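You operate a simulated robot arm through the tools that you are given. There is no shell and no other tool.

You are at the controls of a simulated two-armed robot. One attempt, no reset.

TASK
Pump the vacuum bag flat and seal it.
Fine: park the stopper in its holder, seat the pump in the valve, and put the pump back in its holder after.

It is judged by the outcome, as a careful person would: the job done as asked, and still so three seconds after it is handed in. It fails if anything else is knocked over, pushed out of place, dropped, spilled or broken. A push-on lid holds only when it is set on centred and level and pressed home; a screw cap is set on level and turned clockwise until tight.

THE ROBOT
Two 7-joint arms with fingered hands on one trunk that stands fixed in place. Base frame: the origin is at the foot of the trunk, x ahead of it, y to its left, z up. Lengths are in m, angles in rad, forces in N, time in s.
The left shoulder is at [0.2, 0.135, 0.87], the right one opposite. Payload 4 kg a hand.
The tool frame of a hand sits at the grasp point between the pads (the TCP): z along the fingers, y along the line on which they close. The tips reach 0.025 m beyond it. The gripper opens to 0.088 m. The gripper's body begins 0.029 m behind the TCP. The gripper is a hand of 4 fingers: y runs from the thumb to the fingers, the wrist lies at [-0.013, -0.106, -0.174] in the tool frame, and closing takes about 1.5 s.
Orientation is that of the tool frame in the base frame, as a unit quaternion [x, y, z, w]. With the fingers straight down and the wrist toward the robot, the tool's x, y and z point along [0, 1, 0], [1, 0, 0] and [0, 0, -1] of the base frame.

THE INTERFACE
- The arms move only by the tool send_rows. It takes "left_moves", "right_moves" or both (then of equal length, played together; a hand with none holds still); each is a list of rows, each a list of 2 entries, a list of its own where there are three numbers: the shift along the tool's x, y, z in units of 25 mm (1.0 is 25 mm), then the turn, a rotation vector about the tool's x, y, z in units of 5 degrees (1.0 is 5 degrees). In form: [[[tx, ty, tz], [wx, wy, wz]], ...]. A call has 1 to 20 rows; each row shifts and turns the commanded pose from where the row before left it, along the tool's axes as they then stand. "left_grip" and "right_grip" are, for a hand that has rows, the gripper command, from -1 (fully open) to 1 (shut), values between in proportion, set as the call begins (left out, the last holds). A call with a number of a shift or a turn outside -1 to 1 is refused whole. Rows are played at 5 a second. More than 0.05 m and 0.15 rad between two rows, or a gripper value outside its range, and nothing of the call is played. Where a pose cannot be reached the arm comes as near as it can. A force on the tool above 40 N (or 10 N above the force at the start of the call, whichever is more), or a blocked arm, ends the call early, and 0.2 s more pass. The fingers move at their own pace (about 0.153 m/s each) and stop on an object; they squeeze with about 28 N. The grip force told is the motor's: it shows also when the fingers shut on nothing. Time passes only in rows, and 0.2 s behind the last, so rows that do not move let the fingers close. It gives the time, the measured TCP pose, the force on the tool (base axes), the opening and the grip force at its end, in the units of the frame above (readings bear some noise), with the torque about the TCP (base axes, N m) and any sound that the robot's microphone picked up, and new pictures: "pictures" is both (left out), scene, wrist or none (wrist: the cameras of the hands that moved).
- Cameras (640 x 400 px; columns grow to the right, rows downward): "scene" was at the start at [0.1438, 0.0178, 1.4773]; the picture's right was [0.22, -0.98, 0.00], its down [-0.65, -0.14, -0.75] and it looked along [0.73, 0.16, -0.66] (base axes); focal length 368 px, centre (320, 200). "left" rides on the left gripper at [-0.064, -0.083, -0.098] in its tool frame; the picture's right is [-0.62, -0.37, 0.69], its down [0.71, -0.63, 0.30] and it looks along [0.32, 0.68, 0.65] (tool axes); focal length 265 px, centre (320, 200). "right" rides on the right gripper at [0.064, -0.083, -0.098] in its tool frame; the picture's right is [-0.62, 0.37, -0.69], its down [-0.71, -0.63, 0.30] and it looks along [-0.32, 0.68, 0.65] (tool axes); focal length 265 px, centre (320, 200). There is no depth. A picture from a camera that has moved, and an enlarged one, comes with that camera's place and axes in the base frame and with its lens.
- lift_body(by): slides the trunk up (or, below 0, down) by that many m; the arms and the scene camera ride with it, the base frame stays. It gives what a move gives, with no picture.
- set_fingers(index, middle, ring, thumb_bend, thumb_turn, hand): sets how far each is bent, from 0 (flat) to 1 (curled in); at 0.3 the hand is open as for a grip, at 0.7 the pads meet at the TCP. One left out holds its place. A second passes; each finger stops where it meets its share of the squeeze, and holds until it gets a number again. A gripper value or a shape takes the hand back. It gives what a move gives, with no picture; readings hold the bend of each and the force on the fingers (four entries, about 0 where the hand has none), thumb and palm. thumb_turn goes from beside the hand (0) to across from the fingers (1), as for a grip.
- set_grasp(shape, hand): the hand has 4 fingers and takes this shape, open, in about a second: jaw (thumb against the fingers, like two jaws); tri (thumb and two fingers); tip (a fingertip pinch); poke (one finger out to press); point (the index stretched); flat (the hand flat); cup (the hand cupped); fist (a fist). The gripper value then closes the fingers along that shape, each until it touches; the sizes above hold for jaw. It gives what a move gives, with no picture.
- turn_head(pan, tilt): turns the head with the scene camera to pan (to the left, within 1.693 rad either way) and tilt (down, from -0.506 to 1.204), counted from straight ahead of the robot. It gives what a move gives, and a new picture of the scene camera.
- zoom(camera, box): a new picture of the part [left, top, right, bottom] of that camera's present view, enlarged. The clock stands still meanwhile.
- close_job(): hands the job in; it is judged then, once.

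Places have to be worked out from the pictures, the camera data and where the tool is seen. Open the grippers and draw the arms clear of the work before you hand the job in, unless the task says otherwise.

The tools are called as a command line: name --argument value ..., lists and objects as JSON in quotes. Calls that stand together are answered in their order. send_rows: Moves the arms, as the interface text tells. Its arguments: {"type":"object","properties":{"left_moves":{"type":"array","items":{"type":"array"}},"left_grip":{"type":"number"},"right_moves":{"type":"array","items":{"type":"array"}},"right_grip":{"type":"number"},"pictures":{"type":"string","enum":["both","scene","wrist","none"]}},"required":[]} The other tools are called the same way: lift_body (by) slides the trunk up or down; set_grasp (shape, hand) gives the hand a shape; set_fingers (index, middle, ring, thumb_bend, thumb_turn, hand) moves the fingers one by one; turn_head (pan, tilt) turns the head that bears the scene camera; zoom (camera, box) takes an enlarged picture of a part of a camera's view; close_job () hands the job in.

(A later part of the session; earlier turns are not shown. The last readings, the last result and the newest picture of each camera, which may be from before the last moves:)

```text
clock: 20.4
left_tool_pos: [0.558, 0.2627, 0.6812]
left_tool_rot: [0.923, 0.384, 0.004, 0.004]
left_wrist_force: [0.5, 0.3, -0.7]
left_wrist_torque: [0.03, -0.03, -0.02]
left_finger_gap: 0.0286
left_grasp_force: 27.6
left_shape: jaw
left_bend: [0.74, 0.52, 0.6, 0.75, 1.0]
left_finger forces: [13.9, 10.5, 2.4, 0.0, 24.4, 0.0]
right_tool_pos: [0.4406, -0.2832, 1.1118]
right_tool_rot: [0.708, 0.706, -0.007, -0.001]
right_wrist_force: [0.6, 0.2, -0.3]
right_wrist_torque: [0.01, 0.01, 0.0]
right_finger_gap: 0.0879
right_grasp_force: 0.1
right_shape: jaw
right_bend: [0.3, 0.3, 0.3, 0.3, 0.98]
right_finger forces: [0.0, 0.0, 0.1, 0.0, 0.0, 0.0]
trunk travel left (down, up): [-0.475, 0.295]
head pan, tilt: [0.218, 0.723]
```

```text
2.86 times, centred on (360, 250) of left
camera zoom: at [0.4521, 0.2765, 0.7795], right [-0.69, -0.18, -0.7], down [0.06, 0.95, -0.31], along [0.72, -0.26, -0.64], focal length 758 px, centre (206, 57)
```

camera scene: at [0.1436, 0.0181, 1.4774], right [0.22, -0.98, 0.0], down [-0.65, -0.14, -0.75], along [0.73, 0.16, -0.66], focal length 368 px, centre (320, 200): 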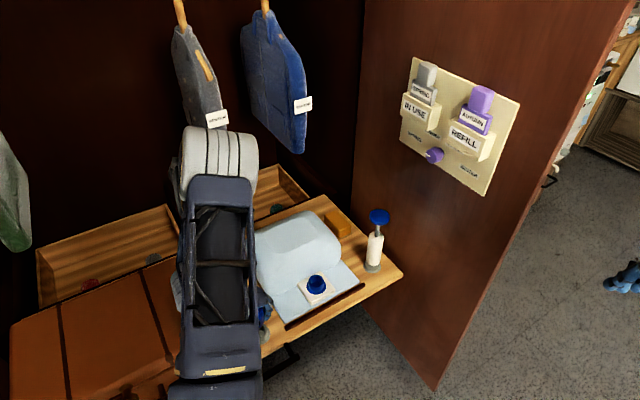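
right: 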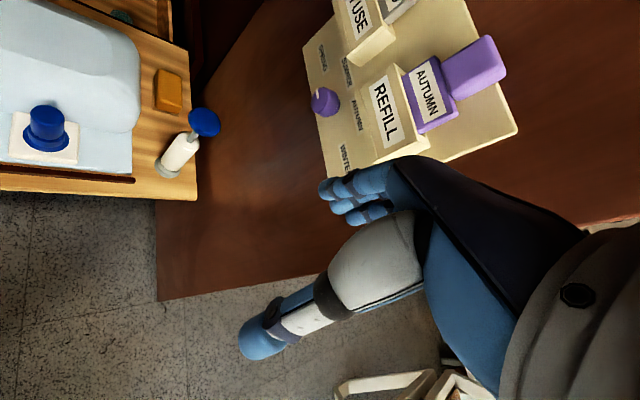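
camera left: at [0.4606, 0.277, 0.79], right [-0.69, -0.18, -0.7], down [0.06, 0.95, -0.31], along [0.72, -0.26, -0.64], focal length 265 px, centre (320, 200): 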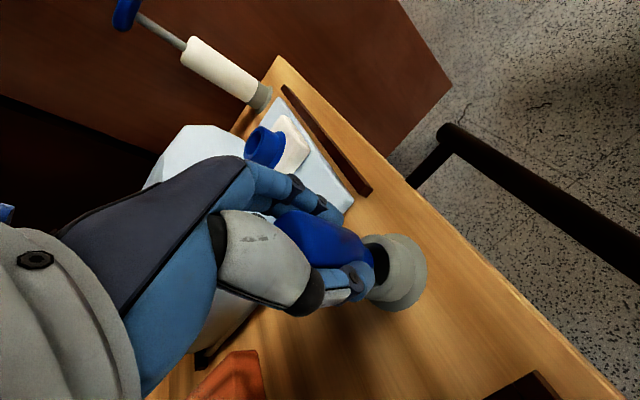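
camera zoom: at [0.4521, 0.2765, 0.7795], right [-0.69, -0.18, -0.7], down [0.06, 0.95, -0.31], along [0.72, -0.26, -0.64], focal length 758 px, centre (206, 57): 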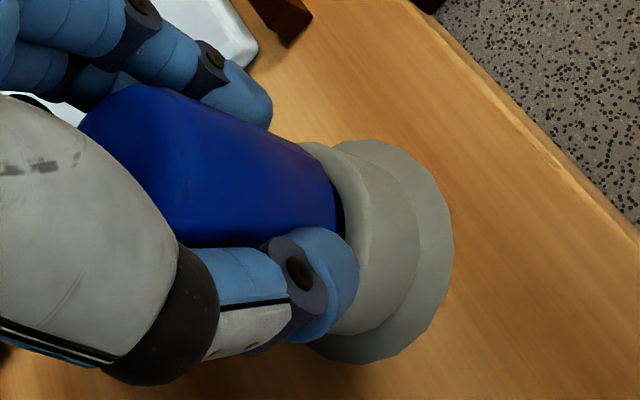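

send_rows --left_moves '[[[0, 0, 0.1], [0, 0, 0]], [[0, 0, 0.1], [0, 0, 0]]]' --pictures "none"

zoom --camera "left" --box '[260, 180, 460, 320]'

```text
clock: 21.1
left_tool_pos: [0.5584, 0.2636, 0.6757]
left_tool_rot: [0.923, 0.384, 0.004, 0.005]
left_wrist_force: [0.0, -0.6, 0.1]
left_wrist_torque: [0.03, -0.01, -0.01]
left_finger_gap: 0.0284
left_grasp_force: 27.8
left_shape: jaw
left_bend: [0.74, 0.52, 0.6, 0.75, 1.0]
left_finger forces: [13.9, 10.4, 2.4, 0.0, 24.3, 0.0]
right_tool_pos: [0.4414, -0.2831, 1.1103]
right_tool_rot: [0.709, 0.706, -0.007, -0.001]
right_wrist_force: [0.1, 0.9, 0.0]
right_wrist_torque: [0.02, 0.01, 0.0]
right_finger_gap: 0.0878
right_grasp_force: 0.0
right_shape: jaw
right_bend: [0.3, 0.3, 0.3, 0.3, 0.98]
right_finger forces: [0.0, 0.1, 0.0, 0.0, 0.0, 0.0]
trunk travel left (down, up): [-0.475, 0.295]
head pan, tilt: [0.218, 0.723]
```

```text
2.86 times, centred on (360, 250) of left
camera zoom: at [0.4523, 0.2767, 0.7739], right [-0.69, -0.18, -0.7], down [0.06, 0.95, -0.31], along [0.72, -0.25, -0.64], focal length 758 px, centre (206, 57)
```

zoom: 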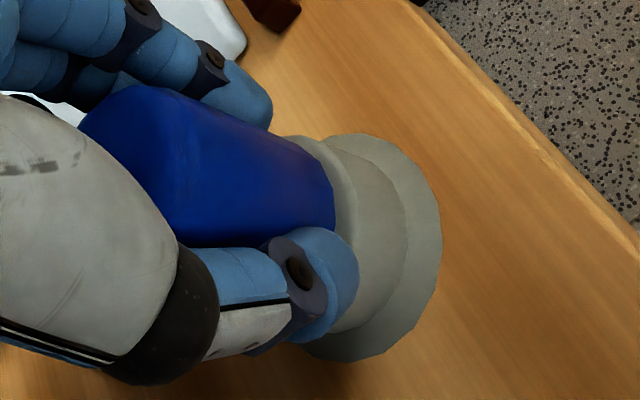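

send_rows --left_moves '[[[0, 0, 0.1], [0, 0, 0]], [[0, 0, 0.1], [0, 0, 0]]]' --pictures "none"

zoom --camera "left" --box '[260, 180, 460, 320]'

```text
clock: 21.6
left_tool_pos: [0.5586, 0.2634, 0.6727]
left_tool_rot: [0.923, 0.384, 0.005, 0.006]
left_wrist_force: [-2.9, 2.4, 21.0]
left_wrist_torque: [0.02, 0.15, -0.03]
left_finger_gap: 0.0287
left_grasp_force: 28.1
left_shape: jaw
left_bend: [0.74, 0.52, 0.6, 0.76, 1.0]
left_finger forces: [14.6, 10.5, 2.6, 0.1, 28.3, 0.0]
right_tool_pos: [0.44, -0.2835, 1.1111]
right_tool_rot: [0.708, 0.706, -0.007, -0.001]
right_wrist_force: [0.1, 0.2, 0.7]
right_wrist_torque: [-0.04, 0.0, 0.03]
right_finger_gap: 0.0876
right_grasp_force: 0.1
right_shape: jaw
right_bend: [0.3, 0.3, 0.3, 0.3, 0.98]
right_finger forces: [0.0, 0.0, 0.0, 0.0, 0.0, 0.0]
trunk travel left (down, up): [-0.475, 0.295]
head pan, tilt: [0.218, 0.723]
```

```text
2.86 times, centred on (360, 250) of left
camera zoom: at [0.4523, 0.2765, 0.7703], right [-0.69, -0.18, -0.7], down [0.06, 0.95, -0.31], along [0.72, -0.26, -0.64], focal length 758 px, centre (206, 57)
```

zoom: 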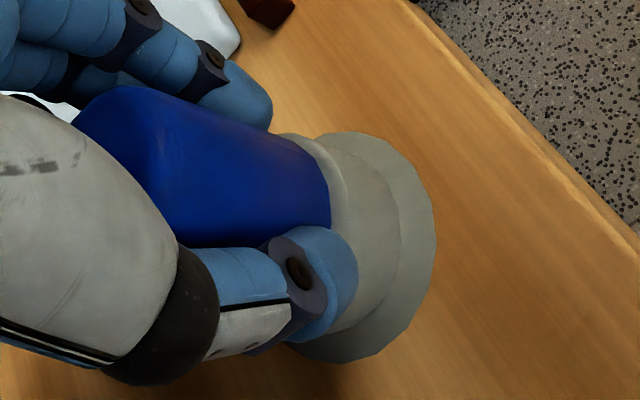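

The stopper is seated in its holder (21 N upward reaction, shoulder on the rim). I'll release it.

send_rows --left_moves '[[[0, 0, -0.08], [0, 0, 0]], [[0, 0, 0], [0, 0, 0]], [[0, 0, 0], [0, 0, 0]], [[0, 0, 0], [0, 0, 0]], [[0, 0, 0], [0, 0, 0]], [[0, 0, 0], [0, 0, 0]]]' --left_grip -0.4

zoom --camera "left" --box '[260, 180, 460, 320]'

```text
clock: 23.1
left_tool_pos: [0.5567, 0.2625, 0.6728]
left_tool_rot: [0.923, 0.385, 0.004, 0.005]
left_wrist_force: [-0.5, -0.4, -0.6]
left_wrist_torque: [0.04, 0.01, 0.01]
left_finger_gap: 0.0616
left_grasp_force: 0.2
left_shape: jaw
left_bend: [0.28, 0.37, 0.34, 0.58, 0.99]
left_finger forces: [0.1, 0.0, 0.1, 0.0, 0.0, 0.0]
right_tool_pos: [0.4414, -0.2831, 1.1101]
right_tool_rot: [0.708, 0.706, -0.008, -0.001]
right_wrist_force: [0.3, 0.3, 0.6]
right_wrist_torque: [-0.01, -0.03, 0.03]
right_finger_gap: 0.0878
right_grasp_force: 0.0
right_shape: jaw
right_bend: [0.3, 0.3, 0.3, 0.3, 0.98]
right_finger forces: [0.1, 0.0, 0.0, 0.0, 0.1, 0.1]
trunk travel left (down, up): [-0.475, 0.295]
head pan, tilt: [0.218, 0.723]
camera scene: at [0.1439, 0.0178, 1.4773], right [0.22, -0.98, 0.0], down [-0.65, -0.14, -0.75], along [0.73, 0.16, -0.66], focal length 368 px, centre (320, 200)
camera left: at [0.4524, 0.276, 0.7714], right [-0.69, -0.18, -0.7], down [0.06, 0.95, -0.31], along [0.72, -0.26, -0.64], focal length 265 px, centre (320, 200)
```

scene: 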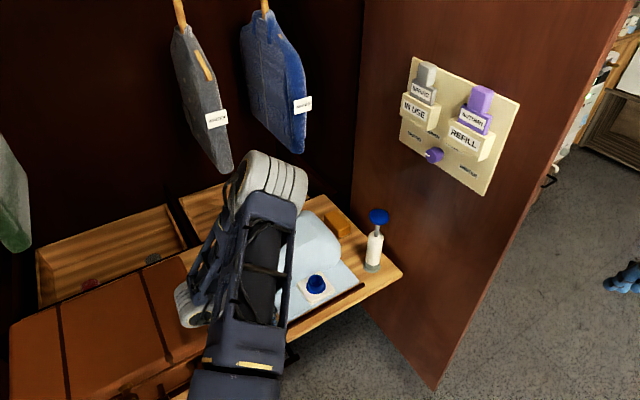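
left: 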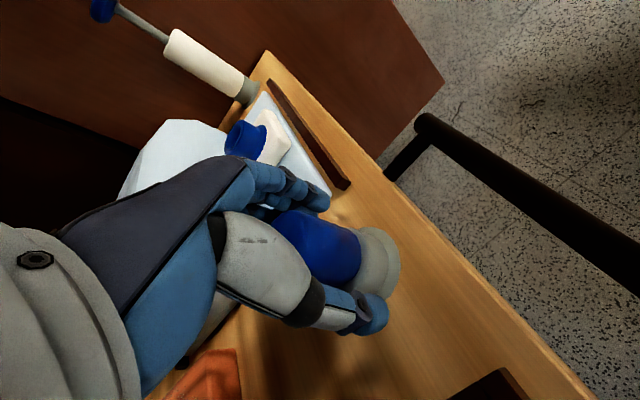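

```text
2.86 times, centred on (360, 250) of left
camera zoom: at [0.4524, 0.276, 0.7714], right [-0.69, -0.18, -0.7], down [0.06, 0.95, -0.31], along [0.72, -0.26, -0.64], focal length 758 px, centre (206, 57)
```

zoom: 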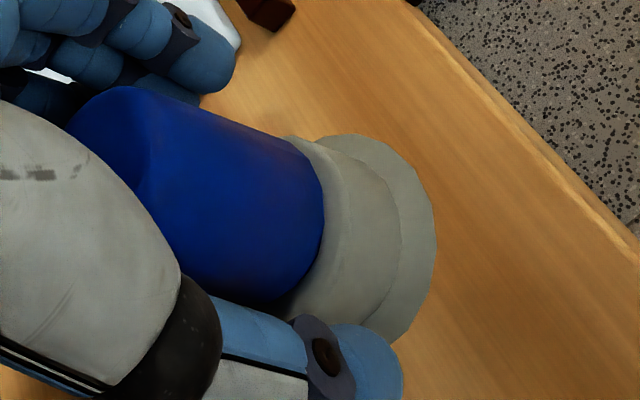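

The stopper stands upright in its holder. I'll raise the left hand straight up off it.

send_rows --left_moves '[[[0, 0, -0.4], [0, 0, 0]], [[0, 0, -0.6], [0, 0, 0]], [[0, 0, -0.8], [0, 0, 0]], [[0, 0, -0.9], [0, 0, 0]], [[0, 0, -0.9], [0, 0, 0]], [[0, 0, -0.9], [0, 0, 0]], [[0, 0, -0.9], [0, 0, 0]], [[0, 0, -0.9], [0, 0, 0]]]'

zoom --camera "left" --box '[300, 100, 540, 340]'

zoom --camera "scene" --box '[220, 230, 400, 370]'

```text
clock: 24.9
left_tool_pos: [0.5566, 0.2634, 0.8316]
left_tool_rot: [0.924, 0.383, 0.004, 0.004]
left_wrist_force: [0.2, -0.3, 0.0]
left_wrist_torque: [0.01, 0.0, -0.02]
left_finger_gap: 0.0611
left_grasp_force: 0.0
left_shape: jaw
left_bend: [0.28, 0.37, 0.34, 0.58, 0.99]
left_finger forces: [0.0, 0.0, 0.0, 0.0, 0.0, 0.0]
right_tool_pos: [0.4414, -0.2837, 1.1111]
right_tool_rot: [0.708, 0.706, -0.007, -0.002]
right_wrist_force: [0.6, 0.3, 0.0]
right_wrist_torque: [0.03, 0.01, 0.02]
right_finger_gap: 0.0877
right_grasp_force: 0.0
right_shape: jaw
right_bend: [0.3, 0.3, 0.3, 0.3, 0.98]
right_finger forces: [0.0, 0.1, 0.0, 0.0, 0.0, 0.1]
trunk travel left (down, up): [-0.475, 0.295]
head pan, tilt: [0.218, 0.723]
camera scene: at [0.144, 0.0178, 1.4772], right [0.22, -0.98, 0.0], down [-0.65, -0.14, -0.75], along [0.73, 0.16, -0.66], focal length 368 px, centre (320, 200)
camera left: at [0.4514, 0.2764, 0.9294], right [-0.69, -0.18, -0.7], down [0.06, 0.95, -0.31], along [0.72, -0.26, -0.65], focal length 265 px, centre (320, 200)
```

scene: 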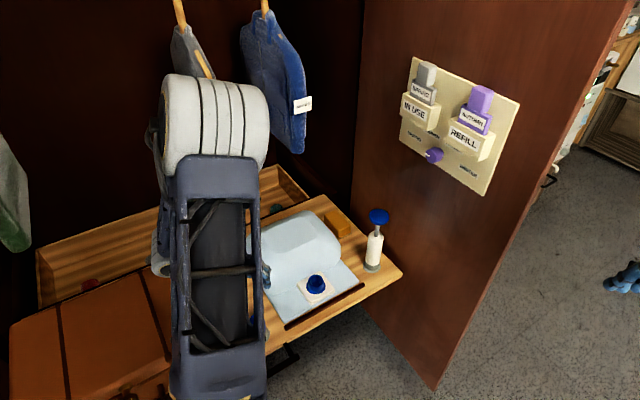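
left: 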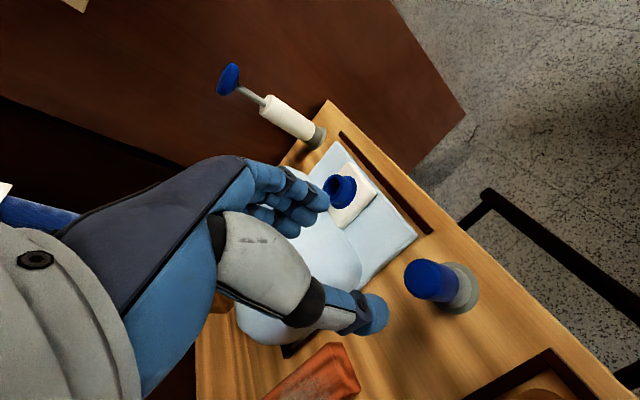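

```text
1.67 times, centred on (420, 220) of left
camera zoom: at [0.4514, 0.2764, 0.9294], right [-0.69, -0.18, -0.7], down [0.06, 0.95, -0.31], along [0.72, -0.26, -0.65], focal length 442 px, centre (153, 167)
```

zoom: 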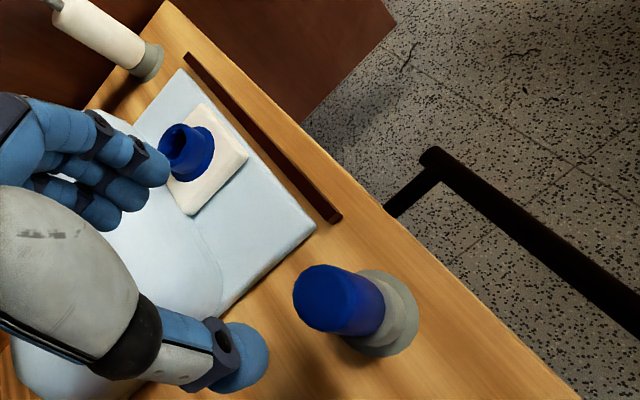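

```text
2.86 times, centred on (310, 300) of scene
camera zoom: at [0.144, 0.0178, 1.4772], right [0.22, -0.98, 0.0], down [-0.65, -0.14, -0.75], along [0.73, 0.16, -0.66], focal length 1051 px, centre (349, -86)
```

zoom: 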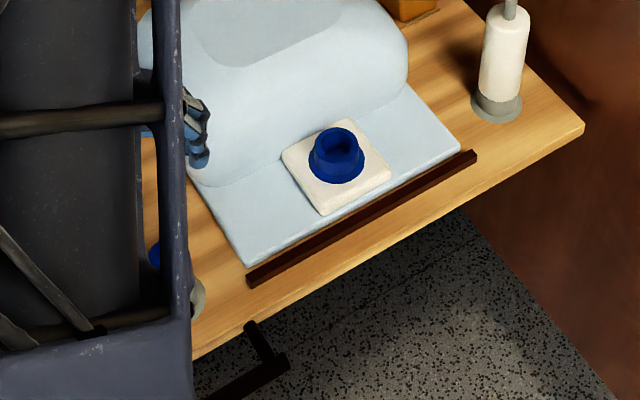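

The stopper is parked upright. Now for the pump: I'll draw the left arm up and back, and at the same time roll the right hand so its palm faces left for a side grasp on the pump body.

send_rows --left_moves '[[[0, -0.4, -0.43], [0, 0, 0]], [[0, -0.4, -0.43], [0, 0, 0]], [[0, -0.4, -0.43], [0, 0, 0]], [[0, -0.4, -0.43], [0, 0, 0]], [[0, -0.4, -0.43], [0, 0, 0]], [[0, -0.4, -0.43], [0, 0, 0]], [[0, -0.4, -0.43], [0, 0, 0]], [[0, -0.4, -0.43], [0, 0, 0]], [[0, -0.4, -0.43], [0, 0, 0]], [[0, -0.4, -0.43], [0, 0, 0]], [[0, -0.4, -0.43], [0, 0, 0]], [[0, -0.4, -0.43], [0, 0, 0]], [[0, -0.4, -0.43], [0, 0, 0]], [[0, -0.4, -0.43], [0, 0, 0]]]' --right_moves '[[[0, 0, 0], [0, 1, 0]], [[0, 0, 0], [0, 1, 0]], [[0, 0, 0], [0, 1, 0]], [[0, 0, 0], [0, 1, 0]], [[0, 0, 0], [0, 1, 0]], [[0, 0, 0], [0, 1, 0]], [[0, 0, 0], [0, 1, 0]], [[0, 0, 0], [0, 1, 0]], [[0, 0, 0], [0, 1, 0]], [[0, 0, 0], [0, 1, 0]], [[0, 0, 0], [0, 1, 0]], [[0, 0, 0], [0, 1, 0]], [[0, 0, 0], [0, 1, 0]], [[0, 0, 0], [0, 1, 0]]]'

```text
clock: 27.9
left_tool_pos: [0.4548, 0.3622, 0.981]
left_tool_rot: [0.923, 0.385, 0.004, 0.005]
left_wrist_force: [0.8, 0.0, 0.5]
left_wrist_torque: [0.02, 0.03, -0.01]
left_finger_gap: 0.0616
left_grasp_force: 0.2
left_shape: jaw
left_bend: [0.28, 0.37, 0.34, 0.58, 0.99]
left_finger forces: [0.0, 0.0, 0.0, 0.0, 0.1, 0.1]
right_tool_pos: [0.441, -0.2829, 1.1113]
right_tool_rot: [0.584, 0.577, 0.401, -0.407]
right_wrist_force: [-0.1, 0.3, 0.6]
right_wrist_torque: [-0.03, 0.0, 0.0]
right_finger_gap: 0.0876
right_grasp_force: 0.1
right_shape: jaw
right_bend: [0.3, 0.3, 0.3, 0.3, 0.98]
right_finger forces: [0.0, 0.0, 0.0, 0.0, 0.1, 0.1]
trunk travel left (down, up): [-0.475, 0.295]
head pan, tilt: [0.218, 0.723]
camera scene: at [0.1439, 0.0179, 1.4773], right [0.22, -0.98, 0.0], down [-0.65, -0.14, -0.75], along [0.73, 0.16, -0.66], focal length 368 px, centre (320, 200)
camera right: at [0.3589, -0.3522, 1.2057], right [0.36, -0.87, -0.34], down [-0.64, 0.04, -0.77], along [0.68, 0.5, -0.54], focal length 265 px, centre (320, 200)
camera left: at [0.3495, 0.3756, 1.079], right [-0.69, -0.18, -0.7], down [0.06, 0.95, -0.31], along [0.72, -0.26, -0.64], focal length 265 px, centre (320, 200)
```

scene: 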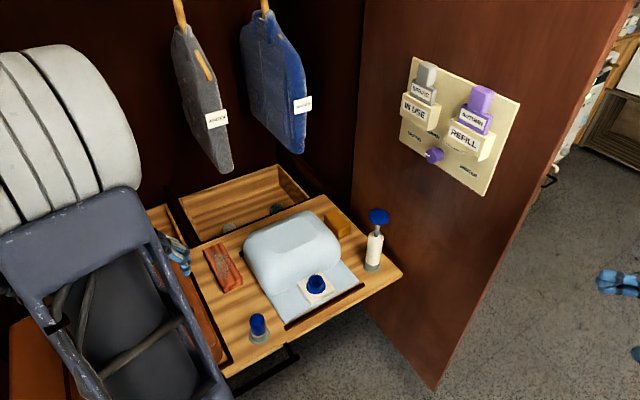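
right: 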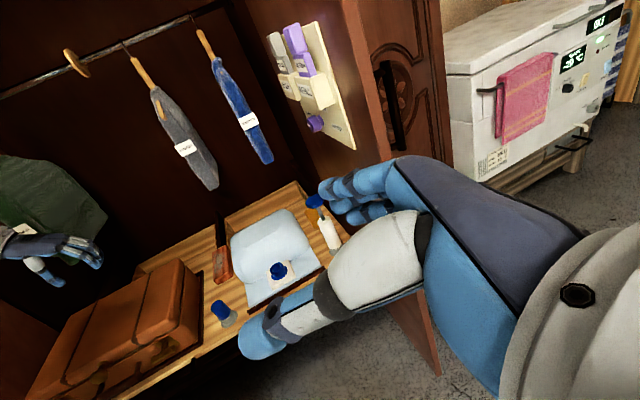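
left: 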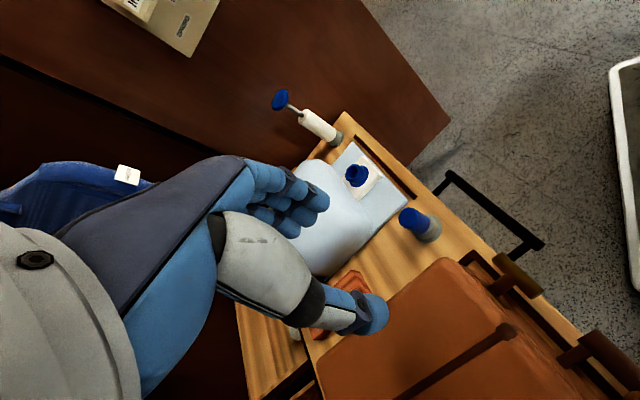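

The right hand now faces left. Next I'll yaw it 45° so it points forward-right, with its approach running forward-left and down.

send_rows --right_moves '[[[0, 0, 0], [-0.93, 0, 0.34]], [[0, 0, 0], [-0.93, 0, 0.34]], [[0, 0, 0], [-0.93, 0, 0.34]], [[0, 0, 0], [-0.93, 0, 0.34]], [[0, 0, 0], [-0.93, 0, 0.34]], [[0, 0, 0], [-0.93, 0, 0.34]], [[0, 0, 0], [-0.93, 0, 0.34]], [[0, 0, 0], [-0.93, 0, 0.34]], [[0, 0, 0], [-0.93, 0, 0.34]]]'

```text
clock: 30.0
left_tool_pos: [0.4597, 0.3616, 0.9759]
left_tool_rot: [0.923, 0.384, 0.002, 0.004]
left_wrist_force: [0.1, -1.2, 0.0]
left_wrist_torque: [0.0, -0.02, -0.01]
left_finger_gap: 0.0612
left_grasp_force: 0.0
left_shape: jaw
left_bend: [0.27, 0.37, 0.34, 0.58, 0.99]
left_finger forces: [0.0, 0.1, 0.1, 0.0, 0.0, 0.1]
right_tool_pos: [0.4799, -0.2601, 1.1098]
right_tool_rot: [0.75, 0.376, 0.479, -0.26]
right_wrist_force: [-0.9, 0.5, -0.3]
right_wrist_torque: [-0.01, 0.0, 0.02]
right_finger_gap: 0.0875
right_grasp_force: 0.0
right_shape: jaw
right_bend: [0.3, 0.3, 0.3, 0.3, 0.98]
right_finger forces: [0.0, 0.0, 0.0, 0.0, 0.0, 0.1]
right hand out of reach, approached as far as the arm can: row 8, 9
trunk travel left (down, up): [-0.475, 0.295]
head pan, tilt: [0.218, 0.723]
stopped in row 9 (right hand): the arm was blocked; the commanded pose is now the measured one
camera scene: at [0.1515, 0.0166, 1.4739], right [0.22, -0.98, 0.0], down [-0.65, -0.14, -0.75], along [0.73, 0.16, -0.67], focal length 368 px, centre (320, 200)
camera right: at [0.3768, -0.2646, 1.211], right [-0.22, -0.93, -0.3], down [-0.54, 0.37, -0.76], along [0.81, -0.01, -0.58], focal length 265 px, centre (320, 200)
```

scene: 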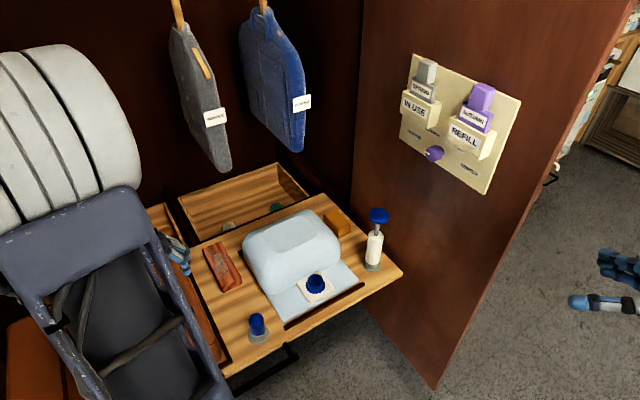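
right: 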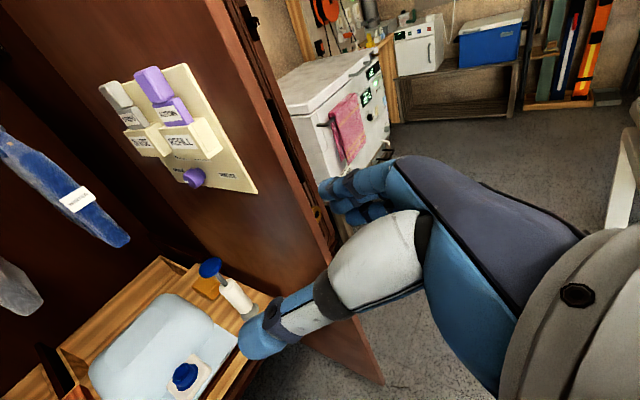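

The yaw reached about 36° before a body limit, which is nearly enough. I'll bring the right hand forward and down to a point short of the pump and finish the yaw there.

send_rows --right_moves '[[[-0.551, 0.211, 0.93], [0, 0, 0]], [[-0.551, 0.211, 0.93], [0, 0, 0]], [[-0.551, 0.211, 0.93], [0, 0, 0]], [[-0.551, 0.211, 0.93], [0, 0, 0]], [[-0.551, 0.211, 0.93], [0, 0, 0]], [[-0.551, 0.211, 0.93], [0, 0, 0]], [[-0.551, 0.211, 0.93], [0, 0, 0]], [[-0.551, 0.211, 0.93], [0, 0, 0]], [[-0.551, 0.211, 0.93], [0, 0, 0]], [[-0.551, 0.211, 0.93], [0, 0, 0]], [[-0.551, 0.211, 0.93], [0, 0, 0]], [[-0.551, 0.211, 0.93], [0, 0, 0]], [[-0.551, 0.211, 0.93], [0, 0, 0]], [[-0.551, 0.211, 0.93], [0, 0, 0]]]'

```text
clock: 33.0
left_tool_pos: [0.4549, 0.3622, 0.981]
left_tool_rot: [0.923, 0.385, 0.004, 0.005]
left_wrist_force: [-0.5, -0.7, 0.8]
left_wrist_torque: [0.0, 0.02, 0.01]
left_finger_gap: 0.0613
left_grasp_force: 0.1
left_shape: jaw
left_bend: [0.27, 0.37, 0.34, 0.58, 0.99]
left_finger forces: [0.0, 0.0, 0.0, 0.0, 0.1, 0.1]
right_tool_pos: [0.6836, -0.1595, 0.8339]
right_tool_rot: [0.747, 0.37, 0.488, -0.257]
right_wrist_force: [-0.5, 0.0, -0.2]
right_wrist_torque: [0.01, -0.01, 0.01]
right_finger_gap: 0.088
right_grasp_force: 0.1
right_shape: jaw
right_bend: [0.3, 0.3, 0.3, 0.3, 0.98]
right_finger forces: [0.1, 0.0, 0.0, 0.0, 0.0, 0.0]
right hand out of reach, approached as far as the arm can: row 1, 2, 3, 4, 5
trunk travel left (down, up): [-0.475, 0.295]
head pan, tilt: [0.218, 0.723]
camera scene: at [0.1437, 0.0176, 1.4773], right [0.22, -0.98, 0.0], down [-0.65, -0.14, -0.75], along [0.73, 0.16, -0.66], focal length 368 px, centre (320, 200)
camera right: at [0.5798, -0.1651, 0.9315], right [-0.23, -0.92, -0.31], down [-0.52, 0.39, -0.76], along [0.82, -0.02, -0.57], focal length 265 px, centre (320, 200)
```

scene: 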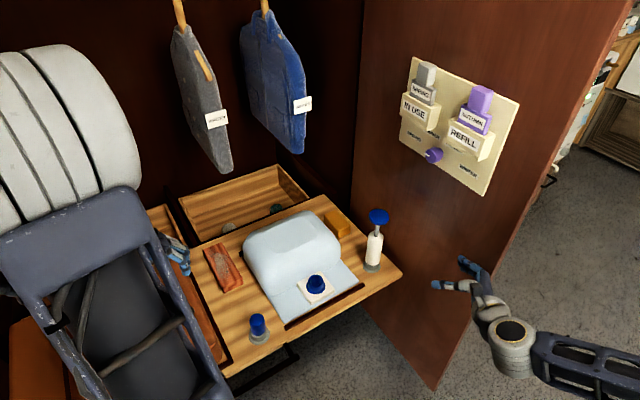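
right: 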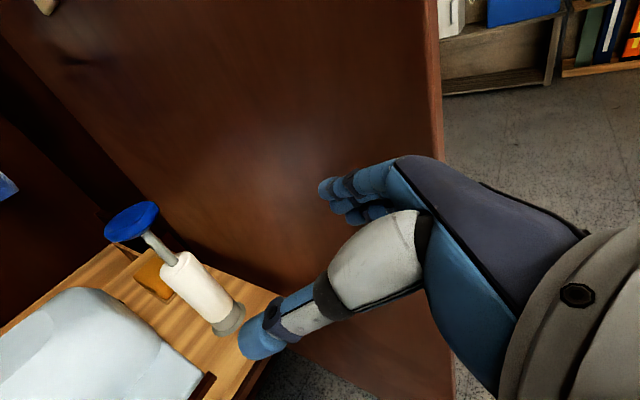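

The right camera confirms the pump at about (0.831, 0.015). I'll finish the yaw here, 15–20° more.

send_rows --right_moves '[[[0, 0, 0], [-0.92, 0.02, 0.39]], [[0, 0, 0], [-0.92, 0.02, 0.39]], [[0, 0, 0], [-0.92, 0.02, 0.39]], [[0, 0, 0], [-0.92, 0.02, 0.39]]]'

```text
clock: 34.0
left_tool_pos: [0.455, 0.3621, 0.9801]
left_tool_rot: [0.923, 0.384, 0.004, 0.005]
left_wrist_force: [0.6, 0.1, 0.6]
left_wrist_torque: [0.0, 0.0, -0.01]
left_finger_gap: 0.0614
left_grasp_force: 0.1
left_shape: jaw
left_bend: [0.27, 0.37, 0.34, 0.58, 0.99]
left_finger forces: [0.0, 0.1, 0.1, 0.0, 0.0, 0.1]
right_tool_pos: [0.6837, -0.1613, 0.8335]
right_tool_rot: [0.801, 0.234, 0.526, -0.166]
right_wrist_force: [0.3, 0.0, 0.1]
right_wrist_torque: [0.04, 0.0, 0.01]
right_finger_gap: 0.0876
right_grasp_force: 0.0
right_shape: jaw
right_bend: [0.3, 0.3, 0.3, 0.3, 0.98]
right_finger forces: [0.0, 0.0, 0.0, 0.0, 0.0, 0.0]
trunk travel left (down, up): [-0.475, 0.295]
head pan, tilt: [0.218, 0.723]
camera scene: at [0.1438, 0.0176, 1.4773], right [0.22, -0.98, 0.0], down [-0.65, -0.14, -0.75], along [0.73, 0.16, -0.66], focal length 368 px, centre (320, 200)
camera right: at [0.5844, -0.1299, 0.9326], right [-0.54, -0.79, -0.31], down [-0.35, 0.54, -0.76], along [0.77, -0.3, -0.57], focal length 265 px, centre (320, 200)
```

scene: 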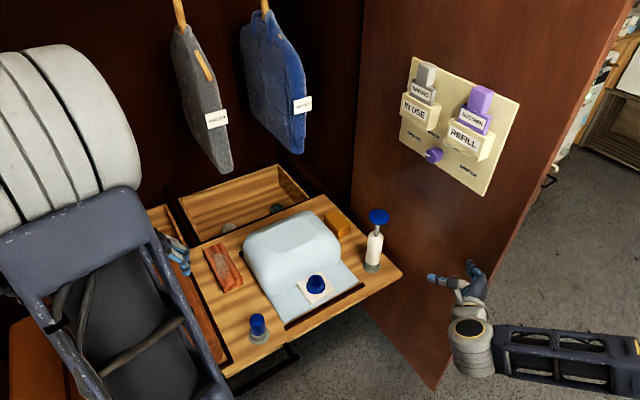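
right: 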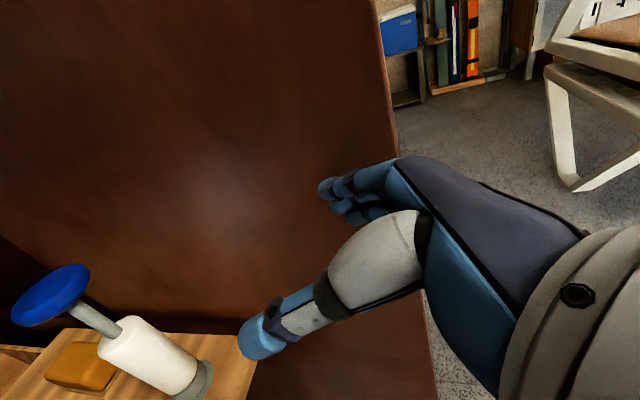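

The approach axis now points forward-left at a slight downward tilt. I'll move to a pre-grasp point about 13 cm short of the pump body, along that axis.

send_rows --right_moves '[[[-0.28, -0.427, 0.856], [0, 0, 0]], [[-0.28, -0.427, 0.856], [0, 0, 0]], [[-0.28, -0.427, 0.856], [0, 0, 0]], [[-0.28, -0.427, 0.856], [0, 0, 0]], [[-0.28, -0.427, 0.856], [0, 0, 0]], [[-0.28, -0.427, 0.856], [0, 0, 0]]]'

zoom --camera "scene" --box '[300, 180, 480, 320]'

```text
clock: 35.4
left_tool_pos: [0.4543, 0.363, 0.9823]
left_tool_rot: [0.923, 0.384, 0.004, 0.005]
left_wrist_force: [0.1, -0.7, 0.9]
left_wrist_torque: [0.01, 0.0, 0.02]
left_finger_gap: 0.0615
left_grasp_force: 0.2
left_shape: jaw
left_bend: [0.27, 0.37, 0.34, 0.58, 0.99]
left_finger forces: [0.1, 0.1, 0.0, 0.0, 0.0, 0.0]
right_tool_pos: [0.6934, -0.1449, 0.8196]
right_tool_rot: [0.8, 0.235, 0.525, -0.168]
right_wrist_force: [0.5, 0.3, 0.5]
right_wrist_torque: [0.0, -0.01, 0.01]
right_finger_gap: 0.0879
right_grasp_force: 0.1
right_shape: jaw
right_bend: [0.3, 0.3, 0.3, 0.3, 0.98]
right_finger forces: [0.0, 0.0, 0.1, 0.0, 0.0, 0.1]
right hand out of reach, approached as far as the arm can: row 2, 3, 4, 5, 6
trunk travel left (down, up): [-0.475, 0.295]
head pan, tilt: [0.218, 0.723]
camera scene: at [0.1439, 0.0178, 1.4773], right [0.22, -0.98, 0.0], down [-0.65, -0.14, -0.75], along [0.73, 0.16, -0.66], focal length 368 px, centre (320, 200)
camera right: at [0.5946, -0.1133, 0.9181], right [-0.53, -0.79, -0.31], down [-0.36, 0.54, -0.76], along [0.77, -0.3, -0.57], focal length 265 px, centre (320, 200)
```

scene: 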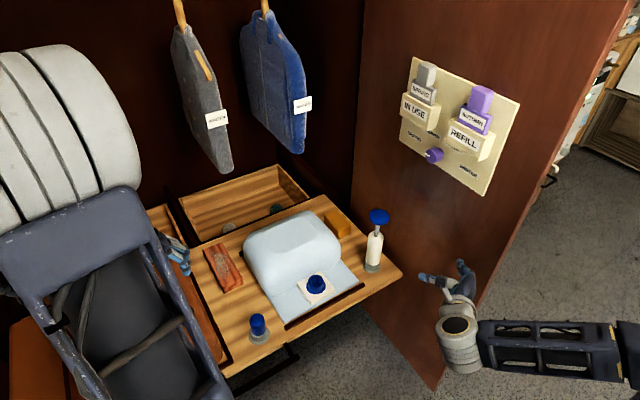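
right: 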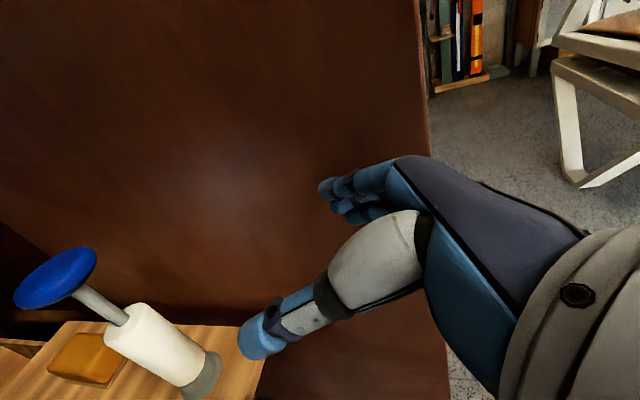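

```text
2.86 times, centred on (390, 250) of scene
camera zoom: at [0.1439, 0.0178, 1.4773], right [0.22, -0.98, 0.0], down [-0.65, -0.14, -0.75], along [0.73, 0.16, -0.66], focal length 1051 px, centre (120, 57)
```

zoom: 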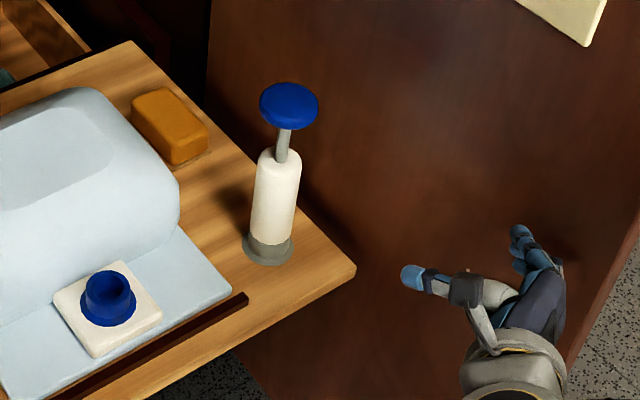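

The wrist runs into a joint limit with that much yaw. I'll yaw back about 15° and see whether the arm then reaches the pre-grasp point.

send_rows --right_moves '[[[0, 0, 0], [0.92, -0.02, -0.39]], [[0, 0, 0], [0.92, -0.02, -0.39]], [[0, 0, 0], [0.92, -0.02, -0.39]], [[0, 0, 0], [0, 0, 0]]]'

```text
clock: 36.4
left_tool_pos: [0.4563, 0.363, 0.9804]
left_tool_rot: [0.923, 0.385, 0.004, 0.005]
left_wrist_force: [0.5, 0.1, -0.3]
left_wrist_torque: [-0.02, 0.0, 0.03]
left_finger_gap: 0.0613
left_grasp_force: 0.1
left_shape: jaw
left_bend: [0.27, 0.37, 0.34, 0.58, 0.99]
left_finger forces: [0.0, 0.1, 0.1, 0.1, 0.0, 0.0]
right_tool_pos: [0.6936, -0.1453, 0.8188]
right_tool_rot: [0.763, 0.337, 0.499, -0.235]
right_wrist_force: [-0.2, 0.4, -0.5]
right_wrist_torque: [0.0, -0.01, 0.03]
right_finger_gap: 0.0877
right_grasp_force: 0.0
right_shape: jaw
right_bend: [0.3, 0.3, 0.3, 0.3, 0.98]
right_finger forces: [0.1, 0.1, 0.0, 0.0, 0.1, 0.1]
trunk travel left (down, up): [-0.475, 0.295]
head pan, tilt: [0.218, 0.723]
camera scene: at [0.1439, 0.0178, 1.4773], right [0.22, -0.98, 0.0], down [-0.65, -0.14, -0.75], along [0.73, 0.16, -0.66], focal length 368 px, centre (320, 200)
camera right: at [0.5894, -0.1399, 0.9176], right [-0.31, -0.9, -0.31], down [-0.48, 0.43, -0.76], along [0.82, -0.09, -0.57], focal length 265 px, centre (320, 200)
```

scene: 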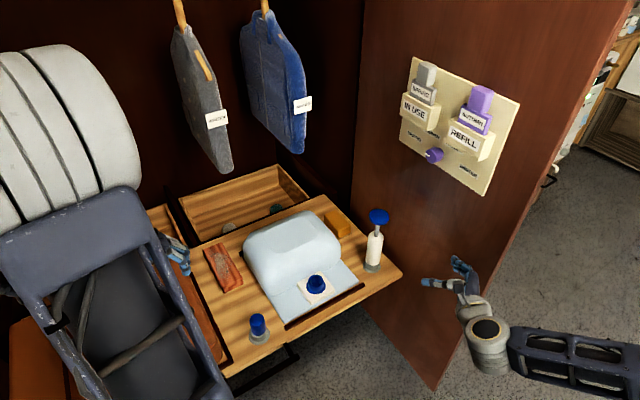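
right: 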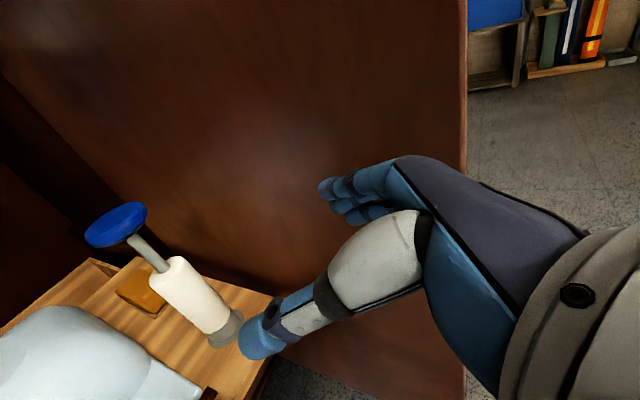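

send_rows --right_moves '[[[-0.207, 0, 0.895], [0, 0, 0]], [[-0.207, 0, 0.895], [0, 0, 0]], [[-0.207, 0, 0.895], [0, 0, 0]], [[-0.207, 0, 0.895], [0, 0, 0]]]'

```text
clock: 37.4
left_tool_pos: [0.4545, 0.3632, 0.9804]
left_tool_rot: [0.923, 0.385, 0.004, 0.005]
left_wrist_force: [0.3, 0.1, -0.6]
left_wrist_torque: [-0.03, -0.01, 0.01]
left_finger_gap: 0.0613
left_grasp_force: 0.0
left_shape: jaw
left_bend: [0.27, 0.37, 0.34, 0.58, 0.99]
left_finger forces: [0.1, 0.0, 0.1, 0.0, 0.0, 0.1]
right_tool_pos: [0.7206, -0.1227, 0.7952]
right_tool_rot: [0.762, 0.337, 0.499, -0.235]
right_wrist_force: [0.3, 0.4, -0.5]
right_wrist_torque: [0.01, 0.02, 0.0]
right_finger_gap: 0.088
right_grasp_force: 0.1
right_shape: jaw
right_bend: [0.3, 0.3, 0.3, 0.3, 0.98]
right_finger forces: [0.1, 0.1, 0.1, 0.0, 0.0, 0.1]
right hand out of reach, approached as far as the arm can: row 2, 3, 4
trunk travel left (down, up): [-0.475, 0.295]
head pan, tilt: [0.218, 0.723]
camera scene: at [0.1439, 0.0178, 1.4773], right [0.22, -0.98, 0.0], down [-0.65, -0.14, -0.75], along [0.73, 0.16, -0.66], focal length 368 px, centre (320, 200)
camera right: at [0.6161, -0.1185, 0.8932], right [-0.31, -0.9, -0.31], down [-0.48, 0.43, -0.76], along [0.82, -0.09, -0.57], focal length 265 px, centre (320, 200)
```

scene: 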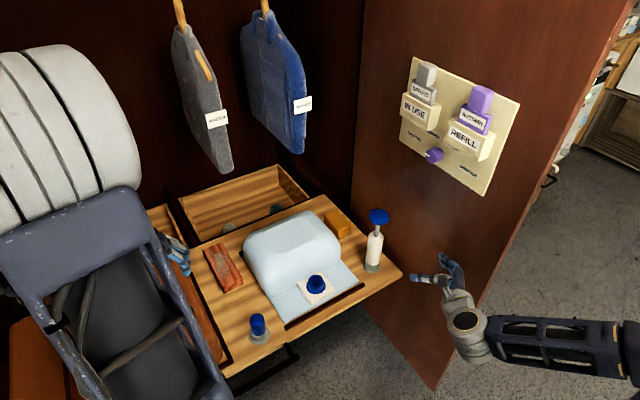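
right: 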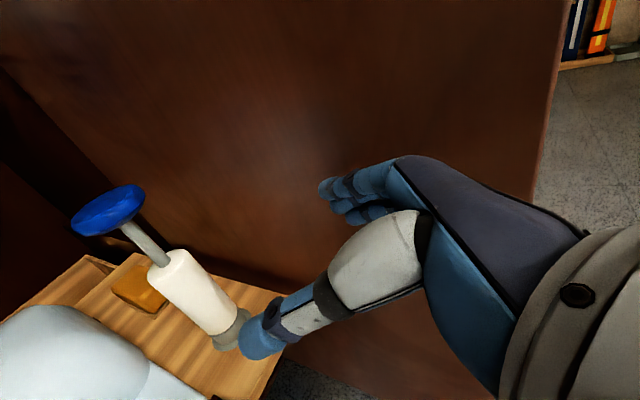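

The right arm folds too tightly at this trunk height and hits a wrist limit. I'll raise the trunk so that the arm extends more naturally toward the pump.

lift_body --by 0.22

```text
clock: 39.7
left_tool_pos: [0.4559, 0.3634, 1.2002]
left_tool_rot: [0.923, 0.385, 0.004, 0.005]
left_wrist_force: [0.1, -0.8, 1.2]
left_wrist_torque: [-0.01, 0.03, 0.0]
left_finger_gap: 0.0613
left_grasp_force: 0.1
left_shape: jaw
left_bend: [0.27, 0.37, 0.34, 0.58, 0.99]
left_finger forces: [0.0, 0.0, 0.1, 0.0, 0.0, 0.1]
right_tool_pos: [0.7196, -0.1236, 1.0142]
right_tool_rot: [0.763, 0.337, 0.5, -0.233]
right_wrist_force: [1.3, 0.0, -0.2]
right_wrist_torque: [0.0, -0.01, -0.03]
right_finger_gap: 0.0877
right_grasp_force: 0.0
right_shape: jaw
right_bend: [0.3, 0.3, 0.3, 0.3, 0.98]
right_finger forces: [0.0, 0.0, 0.0, 0.0, 0.0, 0.1]
trunk travel left (down, up): [-0.695, 0.075]
head pan, tilt: [0.218, 0.723]
```

send_rows --right_moves '[[[-0.9, 0.02, 0.385], [0, 0, 0]], [[-0.9, 0.02, 0.385], [0, 0, 0]], [[-0.9, 0.02, 0.385], [0, 0, 0]], [[-0.9, 0.02, 0.385], [0, 0, 0]], [[-0.9, 0.02, 0.385], [0, 0, 0]], [[-0.9, 0.02, 0.385], [0, 0, 0]], [[-0.9, 0.02, 0.385], [0, 0, 0]], [[-0.9, 0.02, 0.385], [0, 0, 0]], [[-0.9, 0.02, 0.385], [0, 0, 0]], [[-0.9, 0.02, 0.385], [0, 0, 0]], [[-0.9, 0.02, 0.385], [0, 0, 0]]]'

```text
clock: 41.7
left_tool_pos: [0.4549, 0.3629, 1.2005]
left_tool_rot: [0.923, 0.385, 0.004, 0.006]
left_wrist_force: [0.0, 0.7, -0.5]
left_wrist_torque: [0.03, -0.01, 0.0]
left_finger_gap: 0.0613
left_grasp_force: 0.2
left_shape: jaw
left_bend: [0.27, 0.37, 0.34, 0.58, 0.99]
left_finger forces: [0.1, 0.0, 0.0, 0.0, 0.1, 0.0]
right_tool_pos: [0.6867, -0.1958, 0.927]
right_tool_rot: [0.76, 0.342, 0.496, -0.246]
right_wrist_force: [-17.8, 15.0, 6.0]
right_wrist_torque: [-0.21, -0.09, -0.42]
right_finger_gap: 0.0862
right_grasp_force: 0.0
right_shape: jaw
right_bend: [0.3, 0.4, 0.32, 0.3, 0.98]
right_finger forces: [0.1, 22.3, 1.7, 0.0, 0.0, 0.0]
right hand out of reach, approached as far as the arm can: row 1, 2, 3, 4, 5, 6, 7, 8, 9, 10
trunk travel left (down, up): [-0.695, 0.075]
head pan, tilt: [0.218, 0.723]
stopped in row 10 (right hand): the force on the tool passed its limit at 48 N (the readings are from after the stop); the commanded pose is now the measured one
camera scene: at [0.1428, 0.0185, 1.6973], right [0.22, -0.98, 0.0], down [-0.65, -0.14, -0.75], along [0.73, 0.16, -0.66], focal length 368 px, centre (320, 200)
camera right: at [0.5828, -0.1938, 1.0274], right [-0.3, -0.9, -0.31], down [-0.5, 0.43, -0.75], along [0.81, -0.07, -0.58], focal length 265 px, centre (320, 200)
```

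scene: 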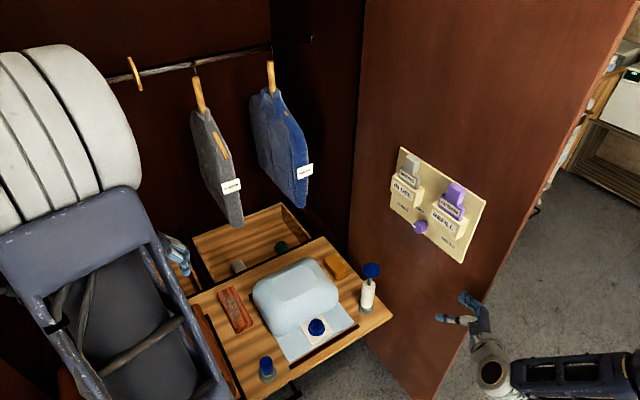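
right: 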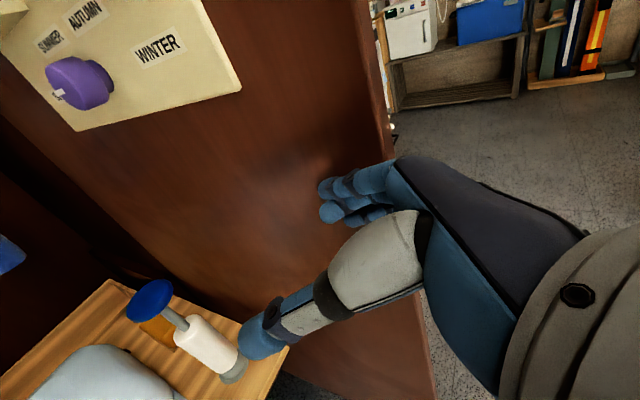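

Two fingers brushed the door, so I'll back the hand away from it at once (toward −x, +y).

send_rows --right_moves '[[[-0.1, -0.72, -0.25], [0, 0, 0]], [[-0.1, -0.72, -0.25], [0, 0, 0]], [[-0.1, -0.72, -0.25], [0, 0, 0]], [[-0.1, -0.72, -0.25], [0, 0, 0]]]'

```text
clock: 42.7
left_tool_pos: [0.4561, 0.3624, 1.2012]
left_tool_rot: [0.924, 0.383, 0.004, 0.005]
left_wrist_force: [-0.3, -0.7, 0.1]
left_wrist_torque: [0.04, -0.02, 0.03]
left_finger_gap: 0.0614
left_grasp_force: 0.1
left_shape: jaw
left_bend: [0.27, 0.37, 0.34, 0.58, 0.99]
left_finger forces: [0.0, 0.0, 0.0, 0.0, 0.1, 0.0]
right_tool_pos: [0.6246, -0.1769, 0.9515]
right_tool_rot: [0.762, 0.34, 0.495, -0.241]
right_wrist_force: [0.2, 0.2, -0.9]
right_wrist_torque: [0.02, 0.0, 0.01]
right_finger_gap: 0.0878
right_grasp_force: 0.0
right_shape: jaw
right_bend: [0.3, 0.3, 0.3, 0.3, 0.98]
right_finger forces: [0.0, 0.0, 0.0, 0.0, 0.1, 0.1]
right hand out of reach, approached as far as the arm can: row 1, 2, 3, 4
trunk travel left (down, up): [-0.695, 0.075]
head pan, tilt: [0.218, 0.723]
camera scene: at [0.144, 0.0178, 1.6973], right [0.22, -0.98, 0.0], down [-0.65, -0.14, -0.75], along [0.73, 0.16, -0.66], focal length 368 px, centre (320, 200)
camera right: at [0.5212, -0.1732, 1.0512], right [-0.3, -0.9, -0.31], down [-0.49, 0.43, -0.76], along [0.81, -0.08, -0.58], focal length 265 px, centre (320, 200)
```

scene: 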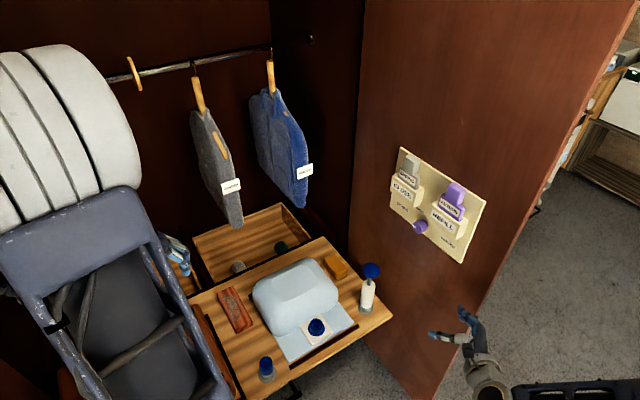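
right: 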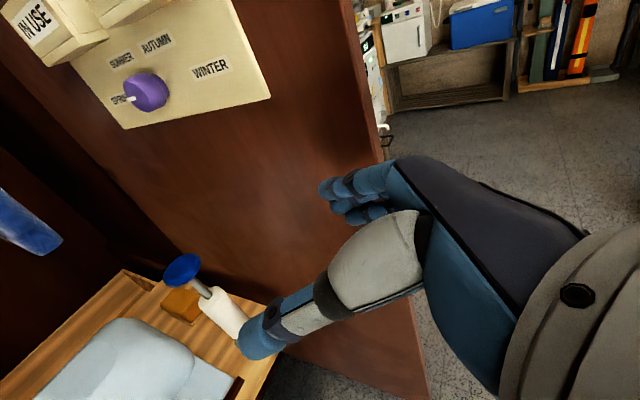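

The cabinet stands at 45°, and its door plane is only about 12 cm from the pump, which crowds the right hand. The left hand can grasp the body from the upper left, away from the door, so I'll retreat the right arm first.

send_rows --right_moves '[[[0.14, -0.31, -0.9], [0, 0, 0]], [[0.14, -0.31, -0.9], [0, 0, 0]], [[0.14, -0.31, -0.9], [0, 0, 0]], [[0.14, -0.31, -0.9], [0, 0, 0]], [[0.14, -0.31, -0.9], [0, 0, 0]], [[0.14, -0.31, -0.9], [0, 0, 0]], [[0.14, -0.31, -0.9], [0, 0, 0]], [[0.14, -0.31, -0.9], [0, 0, 0]]]' --pictures "scene"

zoom --camera "scene" --box '[220, 220, 420, 400]'

```text
clock: 44.5
left_tool_pos: [0.4558, 0.363, 1.2012]
left_tool_rot: [0.923, 0.385, 0.004, 0.004]
left_wrist_force: [0.1, 0.9, -0.2]
left_wrist_torque: [0.03, 0.0, 0.02]
left_finger_gap: 0.0611
left_grasp_force: 0.0
left_shape: jaw
left_bend: [0.27, 0.37, 0.34, 0.58, 0.99]
left_finger forces: [0.1, 0.1, 0.0, 0.0, 0.0, 0.0]
right_tool_pos: [0.4929, -0.2746, 1.0295]
right_tool_rot: [0.761, 0.34, 0.496, -0.242]
right_wrist_force: [-0.3, 0.9, 0.5]
right_wrist_torque: [-0.02, 0.04, -0.01]
right_finger_gap: 0.0874
right_grasp_force: 0.1
right_shape: jaw
right_bend: [0.3, 0.3, 0.3, 0.3, 0.98]
right_finger forces: [0.0, 0.1, 0.1, 0.0, 0.1, 0.0]
right hand out of reach, approached as far as the arm can: row 6, 7, 8
trunk travel left (down, up): [-0.695, 0.075]
head pan, tilt: [0.218, 0.723]
camera scene: at [0.1442, 0.0178, 1.6972], right [0.22, -0.98, 0.0], down [-0.65, -0.14, -0.75], along [0.73, 0.16, -0.66], focal length 368 px, centre (320, 200)
```

scene: 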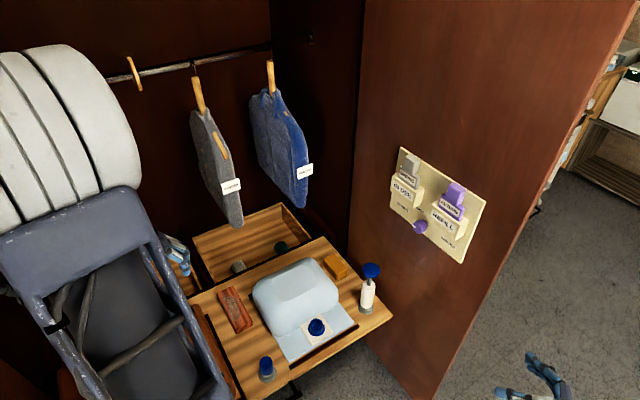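

```text
2.22 times, centred on (320, 310) of scene
camera zoom: at [0.1442, 0.0178, 1.6972], right [0.22, -0.98, 0.0], down [-0.65, -0.14, -0.75], along [0.73, 0.16, -0.66], focal length 817 px, centre (320, -44)
```

zoom: 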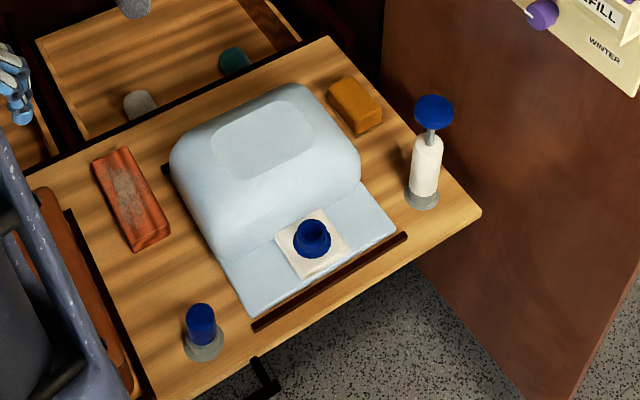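

The layout is clear and nothing has been displaced. The pump axis is at about (0.836, 0.0165). I'll lower the trunk back to its earlier height.

lift_body --by -0.22

```text
clock: 46.8
left_tool_pos: [0.4545, 0.3619, 0.982]
left_tool_rot: [0.923, 0.384, 0.003, 0.006]
left_wrist_force: [0.4, -0.8, 1.1]
left_wrist_torque: [0.0, -0.01, -0.01]
left_finger_gap: 0.0612
left_grasp_force: 0.1
left_shape: jaw
left_bend: [0.27, 0.37, 0.34, 0.58, 0.99]
left_finger forces: [0.0, 0.0, 0.0, 0.1, 0.1, 0.0]
right_tool_pos: [0.492, -0.2744, 0.81]
right_tool_rot: [0.762, 0.34, 0.496, -0.241]
right_wrist_force: [-0.5, -0.1, -0.4]
right_wrist_torque: [-0.01, -0.01, -0.01]
right_finger_gap: 0.0877
right_grasp_force: 0.1
right_shape: jaw
right_bend: [0.3, 0.3, 0.3, 0.3, 0.98]
right_finger forces: [0.0, 0.0, 0.0, 0.0, 0.0, 0.1]
trunk travel left (down, up): [-0.475, 0.295]
head pan, tilt: [0.218, 0.723]
```

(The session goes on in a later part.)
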